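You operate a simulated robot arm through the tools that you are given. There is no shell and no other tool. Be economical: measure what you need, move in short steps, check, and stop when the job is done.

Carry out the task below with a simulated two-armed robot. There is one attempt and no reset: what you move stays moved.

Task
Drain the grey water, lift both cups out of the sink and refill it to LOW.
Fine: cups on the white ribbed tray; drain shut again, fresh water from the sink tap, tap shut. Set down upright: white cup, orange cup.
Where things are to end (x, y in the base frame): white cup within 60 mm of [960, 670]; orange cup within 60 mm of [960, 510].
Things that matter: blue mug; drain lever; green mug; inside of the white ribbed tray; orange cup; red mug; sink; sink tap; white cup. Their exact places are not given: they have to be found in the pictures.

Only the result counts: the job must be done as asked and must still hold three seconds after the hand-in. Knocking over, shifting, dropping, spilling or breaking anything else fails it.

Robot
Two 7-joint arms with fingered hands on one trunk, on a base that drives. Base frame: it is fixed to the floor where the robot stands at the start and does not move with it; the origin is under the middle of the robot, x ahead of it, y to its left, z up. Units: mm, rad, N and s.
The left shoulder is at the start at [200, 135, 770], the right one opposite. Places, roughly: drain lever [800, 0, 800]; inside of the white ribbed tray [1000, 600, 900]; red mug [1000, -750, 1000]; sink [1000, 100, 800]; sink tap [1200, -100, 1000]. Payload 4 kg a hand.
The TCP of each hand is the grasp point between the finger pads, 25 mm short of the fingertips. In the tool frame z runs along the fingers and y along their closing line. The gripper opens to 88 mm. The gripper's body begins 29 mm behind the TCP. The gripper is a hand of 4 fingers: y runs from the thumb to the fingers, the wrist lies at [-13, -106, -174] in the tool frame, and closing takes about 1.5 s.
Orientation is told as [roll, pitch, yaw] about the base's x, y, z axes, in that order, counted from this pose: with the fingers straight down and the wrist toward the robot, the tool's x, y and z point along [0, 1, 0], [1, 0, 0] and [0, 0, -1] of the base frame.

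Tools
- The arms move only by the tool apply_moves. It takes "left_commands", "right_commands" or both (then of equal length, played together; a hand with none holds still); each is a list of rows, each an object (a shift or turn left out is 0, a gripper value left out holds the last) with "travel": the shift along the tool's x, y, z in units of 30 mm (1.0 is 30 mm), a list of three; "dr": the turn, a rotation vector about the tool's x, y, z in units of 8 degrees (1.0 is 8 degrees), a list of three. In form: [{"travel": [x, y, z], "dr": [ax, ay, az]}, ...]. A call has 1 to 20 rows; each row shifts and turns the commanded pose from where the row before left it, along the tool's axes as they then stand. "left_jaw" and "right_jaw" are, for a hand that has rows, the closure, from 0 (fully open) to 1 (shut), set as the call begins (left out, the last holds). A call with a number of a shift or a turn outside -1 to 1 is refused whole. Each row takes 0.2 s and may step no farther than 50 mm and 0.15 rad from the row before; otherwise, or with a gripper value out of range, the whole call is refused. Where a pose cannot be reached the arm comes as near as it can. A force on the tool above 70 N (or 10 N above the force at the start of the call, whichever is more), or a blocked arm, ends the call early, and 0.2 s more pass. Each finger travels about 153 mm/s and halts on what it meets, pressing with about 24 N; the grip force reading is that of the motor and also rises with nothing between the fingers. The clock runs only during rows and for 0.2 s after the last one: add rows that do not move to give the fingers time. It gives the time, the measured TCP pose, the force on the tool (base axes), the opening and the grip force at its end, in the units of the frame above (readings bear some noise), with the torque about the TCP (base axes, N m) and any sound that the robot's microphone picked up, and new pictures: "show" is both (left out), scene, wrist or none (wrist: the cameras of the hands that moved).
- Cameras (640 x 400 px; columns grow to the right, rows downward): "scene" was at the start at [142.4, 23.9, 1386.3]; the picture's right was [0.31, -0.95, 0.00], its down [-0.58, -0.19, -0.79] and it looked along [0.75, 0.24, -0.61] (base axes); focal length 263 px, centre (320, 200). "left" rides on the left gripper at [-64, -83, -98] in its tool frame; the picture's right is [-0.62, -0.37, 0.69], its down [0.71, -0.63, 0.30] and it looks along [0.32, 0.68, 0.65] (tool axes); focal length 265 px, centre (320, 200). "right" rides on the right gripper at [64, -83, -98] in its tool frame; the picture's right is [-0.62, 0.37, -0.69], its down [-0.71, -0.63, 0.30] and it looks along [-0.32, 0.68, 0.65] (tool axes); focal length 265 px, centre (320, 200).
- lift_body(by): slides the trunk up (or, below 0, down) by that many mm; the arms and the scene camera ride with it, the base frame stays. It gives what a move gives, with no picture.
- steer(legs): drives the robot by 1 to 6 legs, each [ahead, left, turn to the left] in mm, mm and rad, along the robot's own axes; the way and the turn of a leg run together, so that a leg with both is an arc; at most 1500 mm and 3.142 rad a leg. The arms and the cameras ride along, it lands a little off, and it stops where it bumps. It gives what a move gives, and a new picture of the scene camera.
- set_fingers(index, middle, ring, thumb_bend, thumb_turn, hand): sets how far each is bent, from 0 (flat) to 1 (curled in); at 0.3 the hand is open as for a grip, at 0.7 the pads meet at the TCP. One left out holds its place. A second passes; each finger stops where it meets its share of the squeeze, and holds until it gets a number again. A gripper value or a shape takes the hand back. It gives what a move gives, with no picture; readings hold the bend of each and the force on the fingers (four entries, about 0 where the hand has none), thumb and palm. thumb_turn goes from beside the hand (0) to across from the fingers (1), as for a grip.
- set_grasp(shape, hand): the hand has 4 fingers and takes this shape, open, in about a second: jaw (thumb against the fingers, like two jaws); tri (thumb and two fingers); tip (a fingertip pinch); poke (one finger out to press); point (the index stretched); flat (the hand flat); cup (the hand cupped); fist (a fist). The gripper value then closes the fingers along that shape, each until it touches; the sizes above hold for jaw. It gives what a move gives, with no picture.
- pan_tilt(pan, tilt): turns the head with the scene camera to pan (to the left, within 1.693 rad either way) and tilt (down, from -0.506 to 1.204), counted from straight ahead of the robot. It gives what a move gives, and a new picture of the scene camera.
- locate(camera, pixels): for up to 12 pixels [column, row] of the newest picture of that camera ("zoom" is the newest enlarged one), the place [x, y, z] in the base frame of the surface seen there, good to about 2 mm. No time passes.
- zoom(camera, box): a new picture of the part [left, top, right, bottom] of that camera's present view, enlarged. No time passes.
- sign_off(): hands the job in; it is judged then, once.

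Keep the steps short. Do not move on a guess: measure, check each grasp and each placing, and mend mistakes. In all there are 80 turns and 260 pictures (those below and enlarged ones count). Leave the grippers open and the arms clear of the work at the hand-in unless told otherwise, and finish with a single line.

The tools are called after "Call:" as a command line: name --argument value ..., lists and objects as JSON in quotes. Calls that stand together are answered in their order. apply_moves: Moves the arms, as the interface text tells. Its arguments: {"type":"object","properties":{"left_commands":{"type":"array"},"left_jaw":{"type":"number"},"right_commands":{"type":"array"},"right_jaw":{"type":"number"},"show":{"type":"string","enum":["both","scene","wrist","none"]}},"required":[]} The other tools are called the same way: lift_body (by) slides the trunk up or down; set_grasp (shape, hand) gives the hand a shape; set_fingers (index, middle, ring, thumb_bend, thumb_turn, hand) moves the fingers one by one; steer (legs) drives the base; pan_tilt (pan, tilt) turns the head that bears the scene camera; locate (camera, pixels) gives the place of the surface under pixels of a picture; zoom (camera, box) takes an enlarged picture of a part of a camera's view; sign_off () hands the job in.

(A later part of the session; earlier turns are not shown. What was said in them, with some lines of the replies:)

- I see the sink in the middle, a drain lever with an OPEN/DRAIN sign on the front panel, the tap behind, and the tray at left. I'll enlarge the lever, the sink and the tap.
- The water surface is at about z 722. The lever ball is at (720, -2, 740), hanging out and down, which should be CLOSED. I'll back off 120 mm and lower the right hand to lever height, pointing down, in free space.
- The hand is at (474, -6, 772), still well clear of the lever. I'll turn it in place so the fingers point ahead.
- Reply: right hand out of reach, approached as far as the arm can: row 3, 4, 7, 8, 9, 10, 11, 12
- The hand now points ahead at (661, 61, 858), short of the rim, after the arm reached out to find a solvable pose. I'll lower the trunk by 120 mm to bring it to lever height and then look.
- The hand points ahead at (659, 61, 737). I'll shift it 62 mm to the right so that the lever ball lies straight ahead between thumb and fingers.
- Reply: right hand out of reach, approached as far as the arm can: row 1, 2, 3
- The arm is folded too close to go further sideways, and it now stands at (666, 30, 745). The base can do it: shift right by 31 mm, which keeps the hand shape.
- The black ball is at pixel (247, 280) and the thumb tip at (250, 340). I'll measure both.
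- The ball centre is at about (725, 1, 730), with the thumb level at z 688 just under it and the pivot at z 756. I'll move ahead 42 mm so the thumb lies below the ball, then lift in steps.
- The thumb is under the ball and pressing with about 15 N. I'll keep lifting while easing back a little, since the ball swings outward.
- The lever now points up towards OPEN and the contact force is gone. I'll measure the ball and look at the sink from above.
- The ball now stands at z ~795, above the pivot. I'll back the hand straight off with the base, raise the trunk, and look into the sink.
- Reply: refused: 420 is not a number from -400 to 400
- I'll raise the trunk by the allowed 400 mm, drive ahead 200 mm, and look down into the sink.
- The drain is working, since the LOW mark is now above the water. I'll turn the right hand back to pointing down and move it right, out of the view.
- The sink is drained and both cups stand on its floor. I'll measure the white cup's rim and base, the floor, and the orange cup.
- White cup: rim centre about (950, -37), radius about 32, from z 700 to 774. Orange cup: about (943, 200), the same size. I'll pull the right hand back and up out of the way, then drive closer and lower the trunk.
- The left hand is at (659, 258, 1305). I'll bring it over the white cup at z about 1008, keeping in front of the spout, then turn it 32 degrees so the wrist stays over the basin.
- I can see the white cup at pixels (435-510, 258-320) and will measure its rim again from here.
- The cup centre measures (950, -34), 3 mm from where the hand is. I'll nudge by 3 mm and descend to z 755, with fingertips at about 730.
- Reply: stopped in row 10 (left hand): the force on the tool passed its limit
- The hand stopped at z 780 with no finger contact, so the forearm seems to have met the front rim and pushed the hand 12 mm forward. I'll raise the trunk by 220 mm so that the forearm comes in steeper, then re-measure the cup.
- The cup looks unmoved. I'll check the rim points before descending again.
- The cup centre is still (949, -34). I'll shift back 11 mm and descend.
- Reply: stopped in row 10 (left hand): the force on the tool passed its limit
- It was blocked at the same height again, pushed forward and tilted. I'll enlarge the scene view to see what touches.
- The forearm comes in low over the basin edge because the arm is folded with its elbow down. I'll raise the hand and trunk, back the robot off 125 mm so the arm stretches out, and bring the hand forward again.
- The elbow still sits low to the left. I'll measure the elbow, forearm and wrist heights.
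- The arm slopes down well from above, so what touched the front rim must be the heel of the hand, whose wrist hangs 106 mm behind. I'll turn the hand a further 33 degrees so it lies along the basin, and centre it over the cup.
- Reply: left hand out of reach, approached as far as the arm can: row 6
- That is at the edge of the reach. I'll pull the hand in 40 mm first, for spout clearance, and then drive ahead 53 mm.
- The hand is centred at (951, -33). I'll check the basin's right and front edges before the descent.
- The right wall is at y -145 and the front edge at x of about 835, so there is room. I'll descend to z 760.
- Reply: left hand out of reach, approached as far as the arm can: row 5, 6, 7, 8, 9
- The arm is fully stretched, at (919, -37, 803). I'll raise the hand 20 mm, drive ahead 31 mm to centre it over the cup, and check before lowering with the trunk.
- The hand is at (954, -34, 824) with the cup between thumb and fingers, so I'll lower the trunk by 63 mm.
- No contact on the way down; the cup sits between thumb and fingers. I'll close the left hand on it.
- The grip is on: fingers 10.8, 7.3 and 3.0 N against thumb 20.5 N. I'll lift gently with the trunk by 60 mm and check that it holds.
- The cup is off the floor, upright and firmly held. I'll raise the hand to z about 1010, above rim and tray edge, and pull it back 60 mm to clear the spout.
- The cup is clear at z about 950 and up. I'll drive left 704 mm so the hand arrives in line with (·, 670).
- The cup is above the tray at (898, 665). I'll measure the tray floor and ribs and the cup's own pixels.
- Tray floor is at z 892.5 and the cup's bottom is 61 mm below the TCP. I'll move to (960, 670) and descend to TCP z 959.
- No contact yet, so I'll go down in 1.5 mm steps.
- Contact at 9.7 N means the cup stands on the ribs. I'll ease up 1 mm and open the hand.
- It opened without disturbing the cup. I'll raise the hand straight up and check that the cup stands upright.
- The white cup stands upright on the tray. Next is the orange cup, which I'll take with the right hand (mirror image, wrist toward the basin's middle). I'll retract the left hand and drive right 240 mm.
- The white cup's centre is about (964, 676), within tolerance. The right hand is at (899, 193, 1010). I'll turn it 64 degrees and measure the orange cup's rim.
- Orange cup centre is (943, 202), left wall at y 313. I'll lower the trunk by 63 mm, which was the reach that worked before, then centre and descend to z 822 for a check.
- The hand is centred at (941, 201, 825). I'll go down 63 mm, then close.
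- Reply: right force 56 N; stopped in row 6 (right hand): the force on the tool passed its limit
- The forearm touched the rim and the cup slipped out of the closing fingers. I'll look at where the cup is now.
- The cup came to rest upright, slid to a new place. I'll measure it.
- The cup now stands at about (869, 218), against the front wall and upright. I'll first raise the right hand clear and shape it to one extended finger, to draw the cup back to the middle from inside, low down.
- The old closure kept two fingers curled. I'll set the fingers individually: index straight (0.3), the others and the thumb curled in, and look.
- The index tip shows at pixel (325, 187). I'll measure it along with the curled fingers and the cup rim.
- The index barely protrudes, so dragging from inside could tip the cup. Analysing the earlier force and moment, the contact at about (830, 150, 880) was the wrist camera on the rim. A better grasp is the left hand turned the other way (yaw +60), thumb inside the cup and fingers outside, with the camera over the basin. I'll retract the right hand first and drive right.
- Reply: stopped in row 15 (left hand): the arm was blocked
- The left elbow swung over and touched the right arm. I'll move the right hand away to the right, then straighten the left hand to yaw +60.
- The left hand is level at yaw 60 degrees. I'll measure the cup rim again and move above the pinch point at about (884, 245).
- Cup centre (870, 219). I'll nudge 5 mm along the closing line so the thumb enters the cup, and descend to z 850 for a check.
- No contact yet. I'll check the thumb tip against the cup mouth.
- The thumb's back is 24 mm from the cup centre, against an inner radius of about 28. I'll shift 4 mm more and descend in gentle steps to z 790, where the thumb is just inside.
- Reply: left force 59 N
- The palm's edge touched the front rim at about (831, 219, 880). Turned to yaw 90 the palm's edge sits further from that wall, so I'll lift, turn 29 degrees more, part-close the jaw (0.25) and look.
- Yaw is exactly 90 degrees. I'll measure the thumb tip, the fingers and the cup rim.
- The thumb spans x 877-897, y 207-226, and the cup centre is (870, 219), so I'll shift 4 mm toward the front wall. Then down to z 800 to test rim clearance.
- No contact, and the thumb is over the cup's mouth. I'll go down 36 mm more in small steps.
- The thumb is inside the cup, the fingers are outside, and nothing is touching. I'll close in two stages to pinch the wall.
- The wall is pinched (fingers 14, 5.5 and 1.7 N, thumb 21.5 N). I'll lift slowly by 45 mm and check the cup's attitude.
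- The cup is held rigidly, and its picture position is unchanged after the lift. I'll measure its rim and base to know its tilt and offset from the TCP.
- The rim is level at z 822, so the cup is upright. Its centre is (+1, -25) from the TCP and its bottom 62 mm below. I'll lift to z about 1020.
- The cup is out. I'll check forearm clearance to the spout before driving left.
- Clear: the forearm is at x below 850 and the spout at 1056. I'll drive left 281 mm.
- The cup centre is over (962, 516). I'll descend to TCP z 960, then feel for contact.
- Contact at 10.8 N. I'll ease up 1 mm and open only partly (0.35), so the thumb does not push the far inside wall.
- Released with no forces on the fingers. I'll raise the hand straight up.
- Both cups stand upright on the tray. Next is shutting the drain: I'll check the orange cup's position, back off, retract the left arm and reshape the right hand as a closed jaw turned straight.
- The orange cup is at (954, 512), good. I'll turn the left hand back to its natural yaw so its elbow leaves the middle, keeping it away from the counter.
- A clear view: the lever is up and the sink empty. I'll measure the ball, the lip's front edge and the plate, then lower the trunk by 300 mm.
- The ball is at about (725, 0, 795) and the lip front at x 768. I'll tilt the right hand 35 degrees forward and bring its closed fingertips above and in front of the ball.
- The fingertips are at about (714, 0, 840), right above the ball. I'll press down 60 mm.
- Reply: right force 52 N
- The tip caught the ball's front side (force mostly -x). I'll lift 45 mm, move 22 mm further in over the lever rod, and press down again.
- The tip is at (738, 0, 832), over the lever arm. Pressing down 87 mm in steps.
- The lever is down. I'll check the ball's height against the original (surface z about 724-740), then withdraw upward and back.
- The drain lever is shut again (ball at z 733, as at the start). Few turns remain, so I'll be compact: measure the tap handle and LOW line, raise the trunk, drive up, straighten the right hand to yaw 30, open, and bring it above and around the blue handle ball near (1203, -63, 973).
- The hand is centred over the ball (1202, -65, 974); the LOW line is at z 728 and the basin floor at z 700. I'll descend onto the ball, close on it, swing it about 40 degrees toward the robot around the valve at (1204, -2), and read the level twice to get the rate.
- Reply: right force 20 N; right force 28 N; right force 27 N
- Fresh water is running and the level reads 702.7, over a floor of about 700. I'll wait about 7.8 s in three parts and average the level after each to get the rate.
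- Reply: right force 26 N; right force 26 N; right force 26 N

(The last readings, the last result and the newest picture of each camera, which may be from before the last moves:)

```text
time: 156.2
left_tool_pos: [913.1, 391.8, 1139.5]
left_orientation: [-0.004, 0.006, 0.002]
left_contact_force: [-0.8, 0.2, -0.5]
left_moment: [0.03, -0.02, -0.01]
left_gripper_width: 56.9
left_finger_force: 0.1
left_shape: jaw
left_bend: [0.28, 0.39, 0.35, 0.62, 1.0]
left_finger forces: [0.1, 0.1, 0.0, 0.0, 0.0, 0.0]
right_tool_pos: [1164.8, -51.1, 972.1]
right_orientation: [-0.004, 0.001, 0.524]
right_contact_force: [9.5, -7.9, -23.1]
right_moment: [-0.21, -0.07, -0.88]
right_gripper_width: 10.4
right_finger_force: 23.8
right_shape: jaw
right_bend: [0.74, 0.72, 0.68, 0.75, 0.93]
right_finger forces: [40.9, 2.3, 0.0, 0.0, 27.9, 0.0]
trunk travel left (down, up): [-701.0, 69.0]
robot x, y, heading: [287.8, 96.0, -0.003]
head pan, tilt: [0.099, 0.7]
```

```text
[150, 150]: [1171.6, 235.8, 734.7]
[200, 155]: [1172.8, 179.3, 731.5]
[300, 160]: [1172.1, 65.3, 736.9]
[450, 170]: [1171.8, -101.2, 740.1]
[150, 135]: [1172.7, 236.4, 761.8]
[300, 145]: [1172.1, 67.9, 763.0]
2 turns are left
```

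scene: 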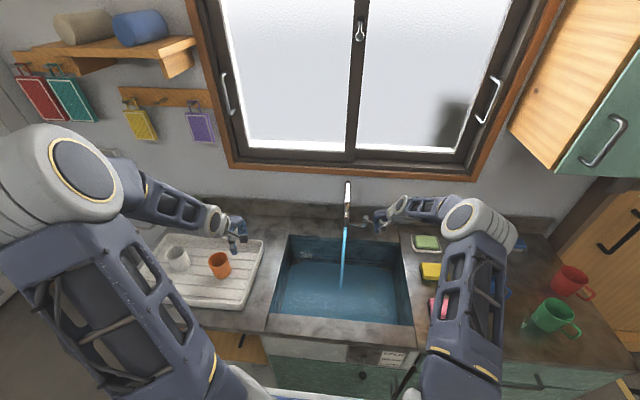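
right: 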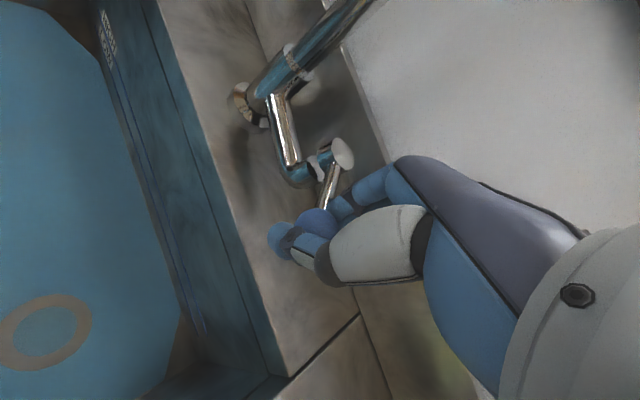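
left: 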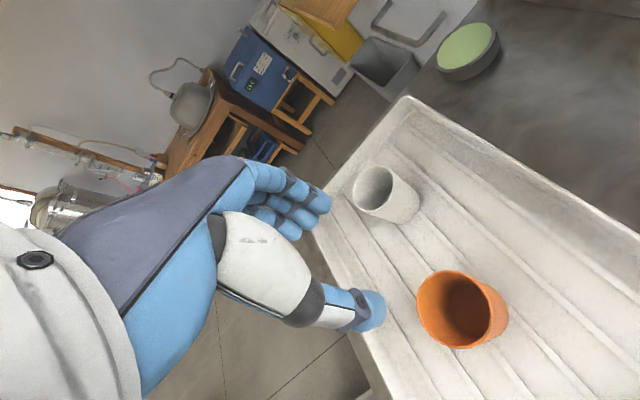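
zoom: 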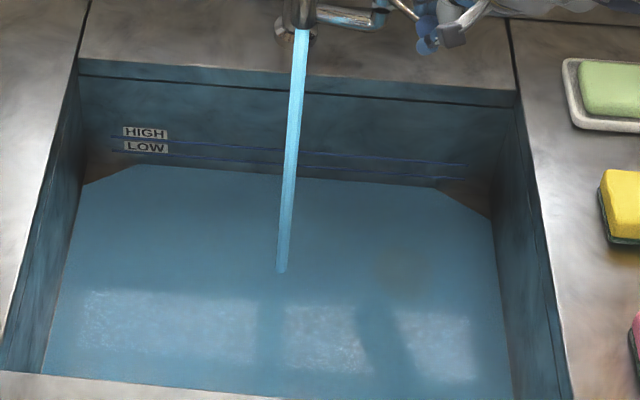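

The level averages 704.64, 706.48 and 708.68, so the rate is about 0.775 mm/s. LOW is at z of about 727.5, so roughly 24 s more. I'll wait 23.6 s, swing the handle back with a small overshoot, then verify the stream has stopped and read the level twice.

Call:
apply_moves --right_commands '[{}, {}, {}, {}, {}, {}, {}, {}, {}, {}, {}, {}, {}, {}, {}, {}, {}, {}, {}, {}]' --show "none"

Call:
apply_moves --right_commands '[{}, {}, {}, {}, {}, {}, {}, {}, {}, {}, {}, {}, {}, {}, {}, {}, {}, {}, {}, {}]' --show "none"

Call:
apply_moves --right_commands '[{}, {}, {}, {}, {}, {}, {}, {}, {}, {}, {}, {}, {}, {}, {}, {}, {}, {}, {}, {}]' --show "none"

Call:
apply_moves --right_commands '[{}, {}, {}, {}, {}, {}, {}, {}, {}, {}, {}, {}, {}, {}, {}, {}, {}, {}, {}, {}]' --show "none"

Call:
apply_moves --right_commands '[{}, {}, {}, {}, {}, {}, {}, {}, {}, {}, {}, {}, {}, {}, {}, {}, {}, {}, {}, {}]' --show "none"

Call:
apply_moves --right_commands '[{}, {}, {}, {}, {}, {}, {}, {}, {}, {}, {}, {}]' --show "none"

Call:
apply_moves --right_commands '[{"travel": [-0.31, 0.18, 0]}, {"travel": [-0.31, 0.18, 0]}, {"travel": [-0.23, 0.28, 0]}, {"travel": [-0.23, 0.28, 0]}, {"travel": [-0.08, 0.13, 0]}]' --show "both"

Call:
locate --camera "scene" --pixels '[[330, 295], [350, 305], [300, 300], [370, 285], [320, 275], [310, 290], [330, 305], [380, 300], [360, 295], [300, 285], [370, 305], [320, 300]]'

Call:
apply_moves --right_commands '[{}, {}, {}, {}, {}, {}, {}, {}]' --show "scene"

Call:
locate --camera "scene" --pixels '[[330, 295], [350, 305], [300, 300], [370, 285], [320, 275], [310, 290], [330, 305], [380, 300], [360, 295], [300, 285], [370, 305], [320, 300]]'

Call:
zoom --camera "scene" --box '[280, 170, 420, 270]'

```text
time: 160.4
left_tool_pos: [912.8, 393.0, 1139.2]
left_orientation: [-0.003, 0.006, 0.002]
left_contact_force: [-0.8, 0.7, 0.5]
left_moment: [0.02, -0.03, 0.0]
left_gripper_width: 57.2
left_finger_force: 0.2
left_shape: jaw
left_bend: [0.28, 0.39, 0.35, 0.62, 1.0]
left_finger forces: [0.0, 0.1, 0.0, 0.0, 0.1, 0.1]
right_tool_pos: [1164.2, -51.2, 971.9]
right_orientation: [-0.003, 0.0, 0.525]
right_contact_force: [8.7, -9.5, -22.1]
right_moment: [-0.21, -0.04, -0.87]
right_gripper_width: 10.2
right_finger_force: 23.9
right_shape: jaw
right_bend: [0.74, 0.72, 0.68, 0.75, 0.93]
right_finger forces: [40.7, 2.3, 0.0, 0.0, 27.9, 0.0]
trunk travel left (down, up): [-701.0, 69.0]
robot x, y, heading: [285.6, 101.6, -0.003]
head pan, tilt: [0.099, 0.7]
```

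```text
time: 164.6
left_tool_pos: [912.7, 392.9, 1138.7]
left_orientation: [-0.003, 0.007, 0.002]
left_contact_force: [-0.2, 0.0, 0.4]
left_moment: [-0.03, -0.03, 0.01]
left_gripper_width: 57.1
left_finger_force: 0.1
left_shape: jaw
left_bend: [0.28, 0.39, 0.35, 0.62, 1.0]
left_finger forces: [0.0, 0.0, 0.0, 0.1, 0.1, 0.0]
right_tool_pos: [1162.9, -51.0, 972.7]
right_orientation: [-0.003, 0.0, 0.525]
right_contact_force: [8.5, -9.9, -22.3]
right_moment: [-0.19, -0.05, -0.89]
right_gripper_width: 10.1
right_finger_force: 24.0
right_shape: jaw
right_bend: [0.74, 0.72, 0.68, 0.75, 0.93]
right_finger forces: [40.6, 2.3, 0.0, 0.0, 28.1, 0.0]
trunk travel left (down, up): [-701.0, 69.0]
robot x, y, heading: [289.5, 99.5, -0.004]
head pan, tilt: [0.099, 0.7]
```

```text
time: 168.8
left_tool_pos: [912.9, 392.4, 1139.3]
left_orientation: [-0.003, 0.006, 0.001]
left_contact_force: [0.3, -0.4, 0.6]
left_moment: [-0.01, 0.02, -0.01]
left_gripper_width: 57.2
left_finger_force: 0.0
left_shape: jaw
left_bend: [0.28, 0.39, 0.35, 0.62, 1.0]
left_finger forces: [0.0, 0.0, 0.1, 0.0, 0.1, 0.0]
right_tool_pos: [1163.7, -50.0, 972.6]
right_orientation: [-0.004, 0.003, 0.525]
right_contact_force: [7.6, -8.6, -22.8]
right_moment: [-0.24, -0.04, -0.86]
right_gripper_width: 10.4
right_finger_force: 23.9
right_shape: jaw
right_bend: [0.74, 0.72, 0.68, 0.75, 0.93]
right_finger forces: [40.3, 2.3, 0.0, 0.1, 28.1, 0.0]
trunk travel left (down, up): [-701.0, 69.0]
robot x, y, heading: [289.3, 96.4, 0.003]
head pan, tilt: [0.099, 0.7]
```

```text
time: 173.0
left_tool_pos: [912.9, 391.9, 1138.8]
left_orientation: [-0.004, 0.004, 0.003]
left_contact_force: [0.2, -0.8, 1.4]
left_moment: [-0.02, 0.01, -0.02]
left_gripper_width: 57.2
left_finger_force: 0.1
left_shape: jaw
left_bend: [0.28, 0.39, 0.35, 0.62, 1.0]
left_finger forces: [0.0, 0.0, 0.0, 0.0, 0.0, 0.0]
right_tool_pos: [1164.7, -51.5, 971.5]
right_orientation: [-0.003, 0.003, 0.524]
right_contact_force: [8.2, -9.5, -23.3]
right_moment: [-0.23, -0.04, -0.89]
right_gripper_width: 10.4
right_finger_force: 24.3
right_shape: jaw
right_bend: [0.74, 0.72, 0.68, 0.75, 0.93]
right_finger forces: [40.3, 2.3, 0.0, 0.1, 28.2, 0.0]
trunk travel left (down, up): [-701.0, 69.0]
robot x, y, heading: [286.9, 98.9, 0.001]
head pan, tilt: [0.099, 0.7]
```

```text
time: 177.2
left_tool_pos: [912.6, 392.1, 1138.8]
left_orientation: [-0.004, 0.004, -0.001]
left_contact_force: [-0.1, 0.3, 1.1]
left_moment: [-0.03, -0.06, 0.0]
left_gripper_width: 56.9
left_finger_force: 0.0
left_shape: jaw
left_bend: [0.28, 0.39, 0.35, 0.62, 1.0]
left_finger forces: [0.1, 0.0, 0.1, 0.1, 0.0, 0.0]
right_tool_pos: [1163.9, -49.5, 971.3]
right_orientation: [-0.005, 0.002, 0.526]
right_contact_force: [8.8, -9.4, -22.7]
right_moment: [-0.22, -0.05, -0.83]
right_gripper_width: 10.5
right_finger_force: 23.8
right_shape: jaw
right_bend: [0.74, 0.72, 0.68, 0.75, 0.93]
right_finger forces: [40.1, 2.2, 0.1, 0.0, 28.1, 0.0]
trunk travel left (down, up): [-701.0, 69.0]
robot x, y, heading: [288.2, 99.3, 0.003]
head pan, tilt: [0.099, 0.7]
```

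```text
time: 179.8
left_tool_pos: [912.4, 393.1, 1138.7]
left_orientation: [-0.003, 0.005, 0.004]
left_contact_force: [-1.1, 0.3, 0.2]
left_moment: [0.02, -0.04, 0.06]
left_gripper_width: 57.3
left_finger_force: 0.0
left_shape: jaw
left_bend: [0.28, 0.39, 0.35, 0.62, 1.0]
left_finger forces: [0.0, 0.0, 0.1, 0.0, 0.0, 0.0]
right_tool_pos: [1163.3, -51.5, 972.5]
right_orientation: [-0.004, 0.001, 0.526]
right_contact_force: [8.2, -8.7, -21.4]
right_moment: [-0.18, -0.04, -0.83]
right_gripper_width: 10.3
right_finger_force: 23.9
right_shape: jaw
right_bend: [0.74, 0.72, 0.68, 0.75, 0.93]
right_finger forces: [39.9, 2.3, 0.0, 0.0, 28.1, 0.0]
trunk travel left (down, up): [-701.0, 69.0]
robot x, y, heading: [286.5, 98.4, 0.003]
head pan, tilt: [0.099, 0.7]
```

```text
time: 181.0
left_tool_pos: [912.8, 392.0, 1139.3]
left_orientation: [-0.005, 0.004, 0.0]
left_contact_force: [0.4, 0.0, -0.5]
left_moment: [0.01, 0.0, 0.01]
left_gripper_width: 57.4
left_finger_force: 0.0
left_shape: jaw
left_bend: [0.28, 0.39, 0.35, 0.62, 1.0]
left_finger forces: [0.0, 0.0, 0.0, 0.0, 0.0, 0.0]
right_tool_pos: [1208.7, -65.5, 971.8]
right_orientation: [0.0, 0.003, 0.526]
right_contact_force: [-3.3, -12.3, -19.1]
right_moment: [-0.15, 0.07, -0.02]
right_gripper_width: 10.8
right_finger_force: 23.8
right_shape: jaw
right_bend: [0.74, 0.66, 0.68, 0.74, 1.0]
right_finger forces: [9.9, 8.7, 0.0, 0.0, 25.0, 0.0]
trunk travel left (down, up): [-701.0, 69.0]
robot x, y, heading: [288.8, 100.3, -0.002]
head pan, tilt: [0.099, 0.7]
```

scene: 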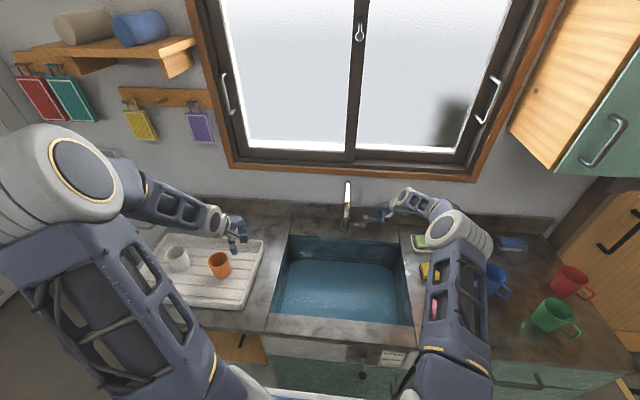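
right: 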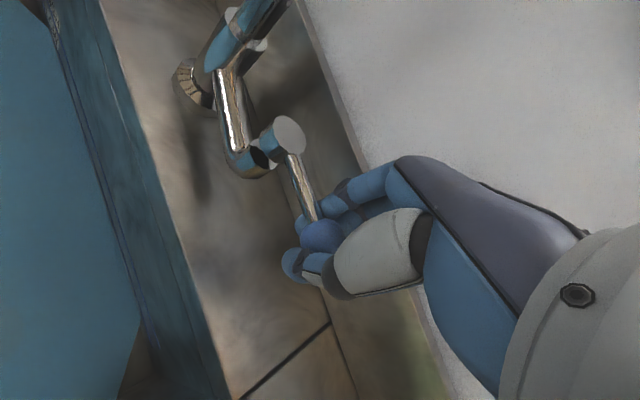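

```text
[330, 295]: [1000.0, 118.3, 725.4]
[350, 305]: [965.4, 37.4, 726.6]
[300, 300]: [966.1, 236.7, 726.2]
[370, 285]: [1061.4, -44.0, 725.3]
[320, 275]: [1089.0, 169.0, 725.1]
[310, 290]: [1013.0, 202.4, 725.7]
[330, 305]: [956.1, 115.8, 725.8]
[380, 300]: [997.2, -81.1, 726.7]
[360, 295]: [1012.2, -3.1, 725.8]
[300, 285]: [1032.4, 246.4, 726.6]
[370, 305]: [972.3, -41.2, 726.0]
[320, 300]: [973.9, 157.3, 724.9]
```

```text
time: 182.8
left_tool_pos: [913.6, 392.7, 1139.0]
left_orientation: [-0.003, 0.005, 0.003]
left_contact_force: [0.2, 0.0, 0.3]
left_moment: [-0.02, 0.0, -0.03]
left_gripper_width: 56.9
left_finger_force: 0.1
left_shape: jaw
left_bend: [0.28, 0.39, 0.35, 0.62, 1.0]
left_finger forces: [0.0, 0.0, 0.1, 0.0, 0.0, 0.0]
right_tool_pos: [1208.0, -65.5, 972.8]
right_orientation: [-0.002, 0.004, 0.524]
right_contact_force: [-4.2, -10.1, -23.1]
right_moment: [-0.11, 0.05, 0.0]
right_gripper_width: 10.5
right_finger_force: 23.8
right_shape: jaw
right_bend: [0.74, 0.66, 0.68, 0.74, 1.0]
right_finger forces: [10.8, 9.0, 0.0, 0.0, 25.5, 0.0]
trunk travel left (down, up): [-701.0, 69.0]
robot x, y, heading: [290.4, 98.2, -0.001]
head pan, tilt: [0.099, 0.7]
```

scene: 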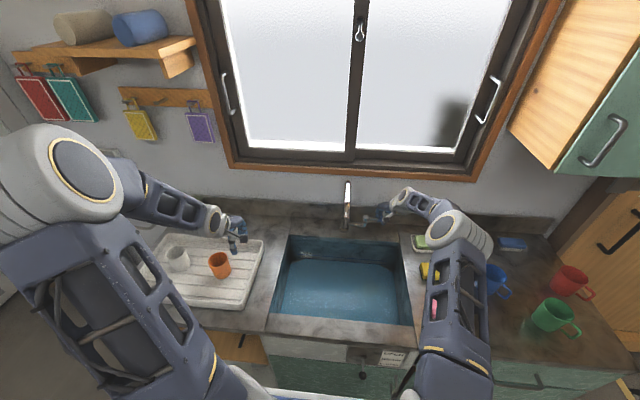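

```text
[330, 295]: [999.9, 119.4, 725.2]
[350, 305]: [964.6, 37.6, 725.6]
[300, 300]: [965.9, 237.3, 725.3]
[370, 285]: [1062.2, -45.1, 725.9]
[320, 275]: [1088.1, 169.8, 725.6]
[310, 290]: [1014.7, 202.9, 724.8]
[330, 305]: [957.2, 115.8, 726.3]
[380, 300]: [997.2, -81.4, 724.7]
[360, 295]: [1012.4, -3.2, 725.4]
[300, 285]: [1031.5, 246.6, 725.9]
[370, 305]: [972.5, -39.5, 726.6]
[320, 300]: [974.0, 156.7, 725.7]
```

```text
4.00 times, centred on (350, 220) of scene
1 turns are left
```

zoom: 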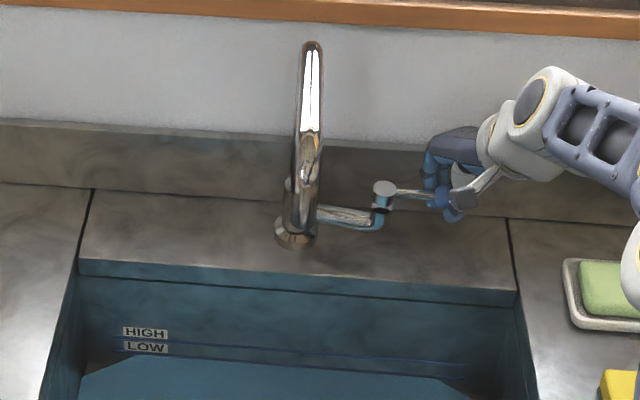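

The level holds steady at 725.7, on the LOW line; the stream has stopped and the handle is back at its shut stop. I'll open both hands, raise the right one straight up, back away, and hand in.

Call:
apply_moves --right_commands '[{}, {}, {}, {}, {}, {}, {}, {}]' --left_commands '[{}, {}, {}, {}, {}, {}, {}, {}]' --right_jaw 0 --left_jaw 0 --show "none"

Call:
apply_moves --right_commands '[{"travel": [0, 0, -0.6]}, {"travel": [0, 0, -0.8]}, {"travel": [0, 0, -0.9]}, {"travel": [0, 0, -0.9]}, {"travel": [0, 0, -0.9]}, {"travel": [0, 0, -0.9]}]' --show "none"

Call:
steer --legs '[[-350, 0, 0]]'

Call:
sign_off

```text
time: 184.6
left_tool_pos: [913.5, 393.2, 1138.1]
left_orientation: [-0.004, 0.006, 0.004]
left_contact_force: [0.9, -0.5, 0.3]
left_moment: [-0.01, -0.01, 0.0]
left_gripper_width: 87.7
left_finger_force: 0.1
left_shape: jaw
left_bend: [0.3, 0.3, 0.3, 0.3, 0.98]
left_finger forces: [0.0, 0.0, 0.0, 0.0, 0.1, 0.0]
right_tool_pos: [1209.1, -62.4, 973.7]
right_orientation: [-0.003, 0.002, 0.525]
right_contact_force: [0.6, 0.1, -0.2]
right_moment: [0.0, 0.01, 0.0]
right_gripper_width: 87.3
right_finger_force: 0.0
right_shape: jaw
right_bend: [0.3, 0.3, 0.3, 0.3, 0.98]
right_finger forces: [0.0, 0.1, 0.0, 0.0, 0.0, 0.0]
trunk travel left (down, up): [-701.0, 69.0]
robot x, y, heading: [285.7, 100.6, 0.003]
head pan, tilt: [0.099, 0.7]
```

```text
time: 186.0
left_tool_pos: [912.1, 392.6, 1139.0]
left_orientation: [-0.003, 0.006, 0.003]
left_contact_force: [0.1, -0.4, 0.3]
left_moment: [0.0, 0.0, 0.01]
left_gripper_width: 88.0
left_finger_force: 0.0
left_shape: jaw
left_bend: [0.3, 0.3, 0.3, 0.3, 0.98]
left_finger forces: [0.0, 0.0, 0.0, 0.0, 0.1, 0.0]
right_tool_pos: [1208.9, -62.6, 1123.5]
right_orientation: [-0.005, 0.002, 0.525]
right_contact_force: [0.8, 0.2, -0.2]
right_moment: [-0.02, -0.01, 0.03]
right_gripper_width: 87.4
right_finger_force: 0.0
right_shape: jaw
right_bend: [0.3, 0.3, 0.3, 0.3, 0.98]
right_finger forces: [0.0, 0.0, 0.0, 0.0, 0.0, 0.0]
trunk travel left (down, up): [-701.0, 69.0]
robot x, y, heading: [291.8, 102.5, -0.002]
head pan, tilt: [0.099, 0.7]
```

```text
time: 188.2
left_tool_pos: [561.8, 392.9, 1140.5]
left_orientation: [-0.005, 0.005, 0.002]
left_contact_force: [-0.5, 0.2, 0.1]
left_moment: [0.01, 0.0, -0.02]
left_gripper_width: 87.7
left_finger_force: 0.0
left_shape: jaw
left_bend: [0.3, 0.3, 0.3, 0.3, 0.98]
left_finger forces: [0.0, 0.1, 0.0, 0.1, 0.0, 0.0]
right_tool_pos: [858.4, -62.6, 1124.0]
right_orientation: [-0.004, 0.003, 0.527]
right_contact_force: [-0.3, -0.4, -0.5]
right_moment: [-0.02, 0.01, 0.0]
right_gripper_width: 87.4
right_finger_force: 0.1
right_shape: jaw
right_bend: [0.3, 0.3, 0.3, 0.3, 0.98]
right_finger forces: [0.0, 0.0, 0.0, 0.1, 0.0, 0.0]
trunk travel left (down, up): [-701.0, 69.0]
robot x, y, heading: [-63.8, 99.1, -0.003]
head pan, tilt: [0.099, 0.7]
```

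scene: 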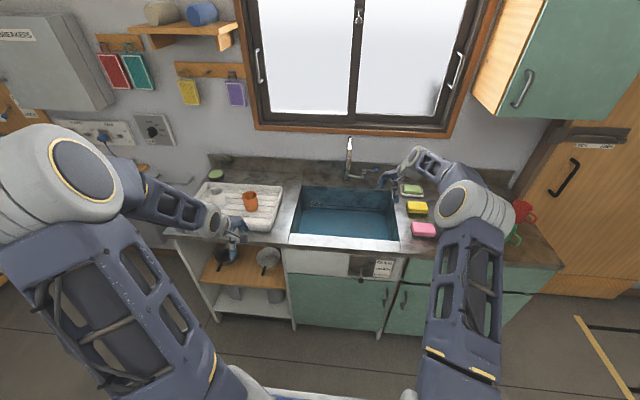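

```text
The job is handed in.
```

Handed in: grey water drained and drain lever shut again; white cup upright on the tray at about (967, 678) and orange at (954, 512), though the orange cup slipped inside the sink once before the grasp that held; sink refilled from the tap to z 726 against a LOW line measured at about 727–728, tap shut, grippers open and arms backed off.
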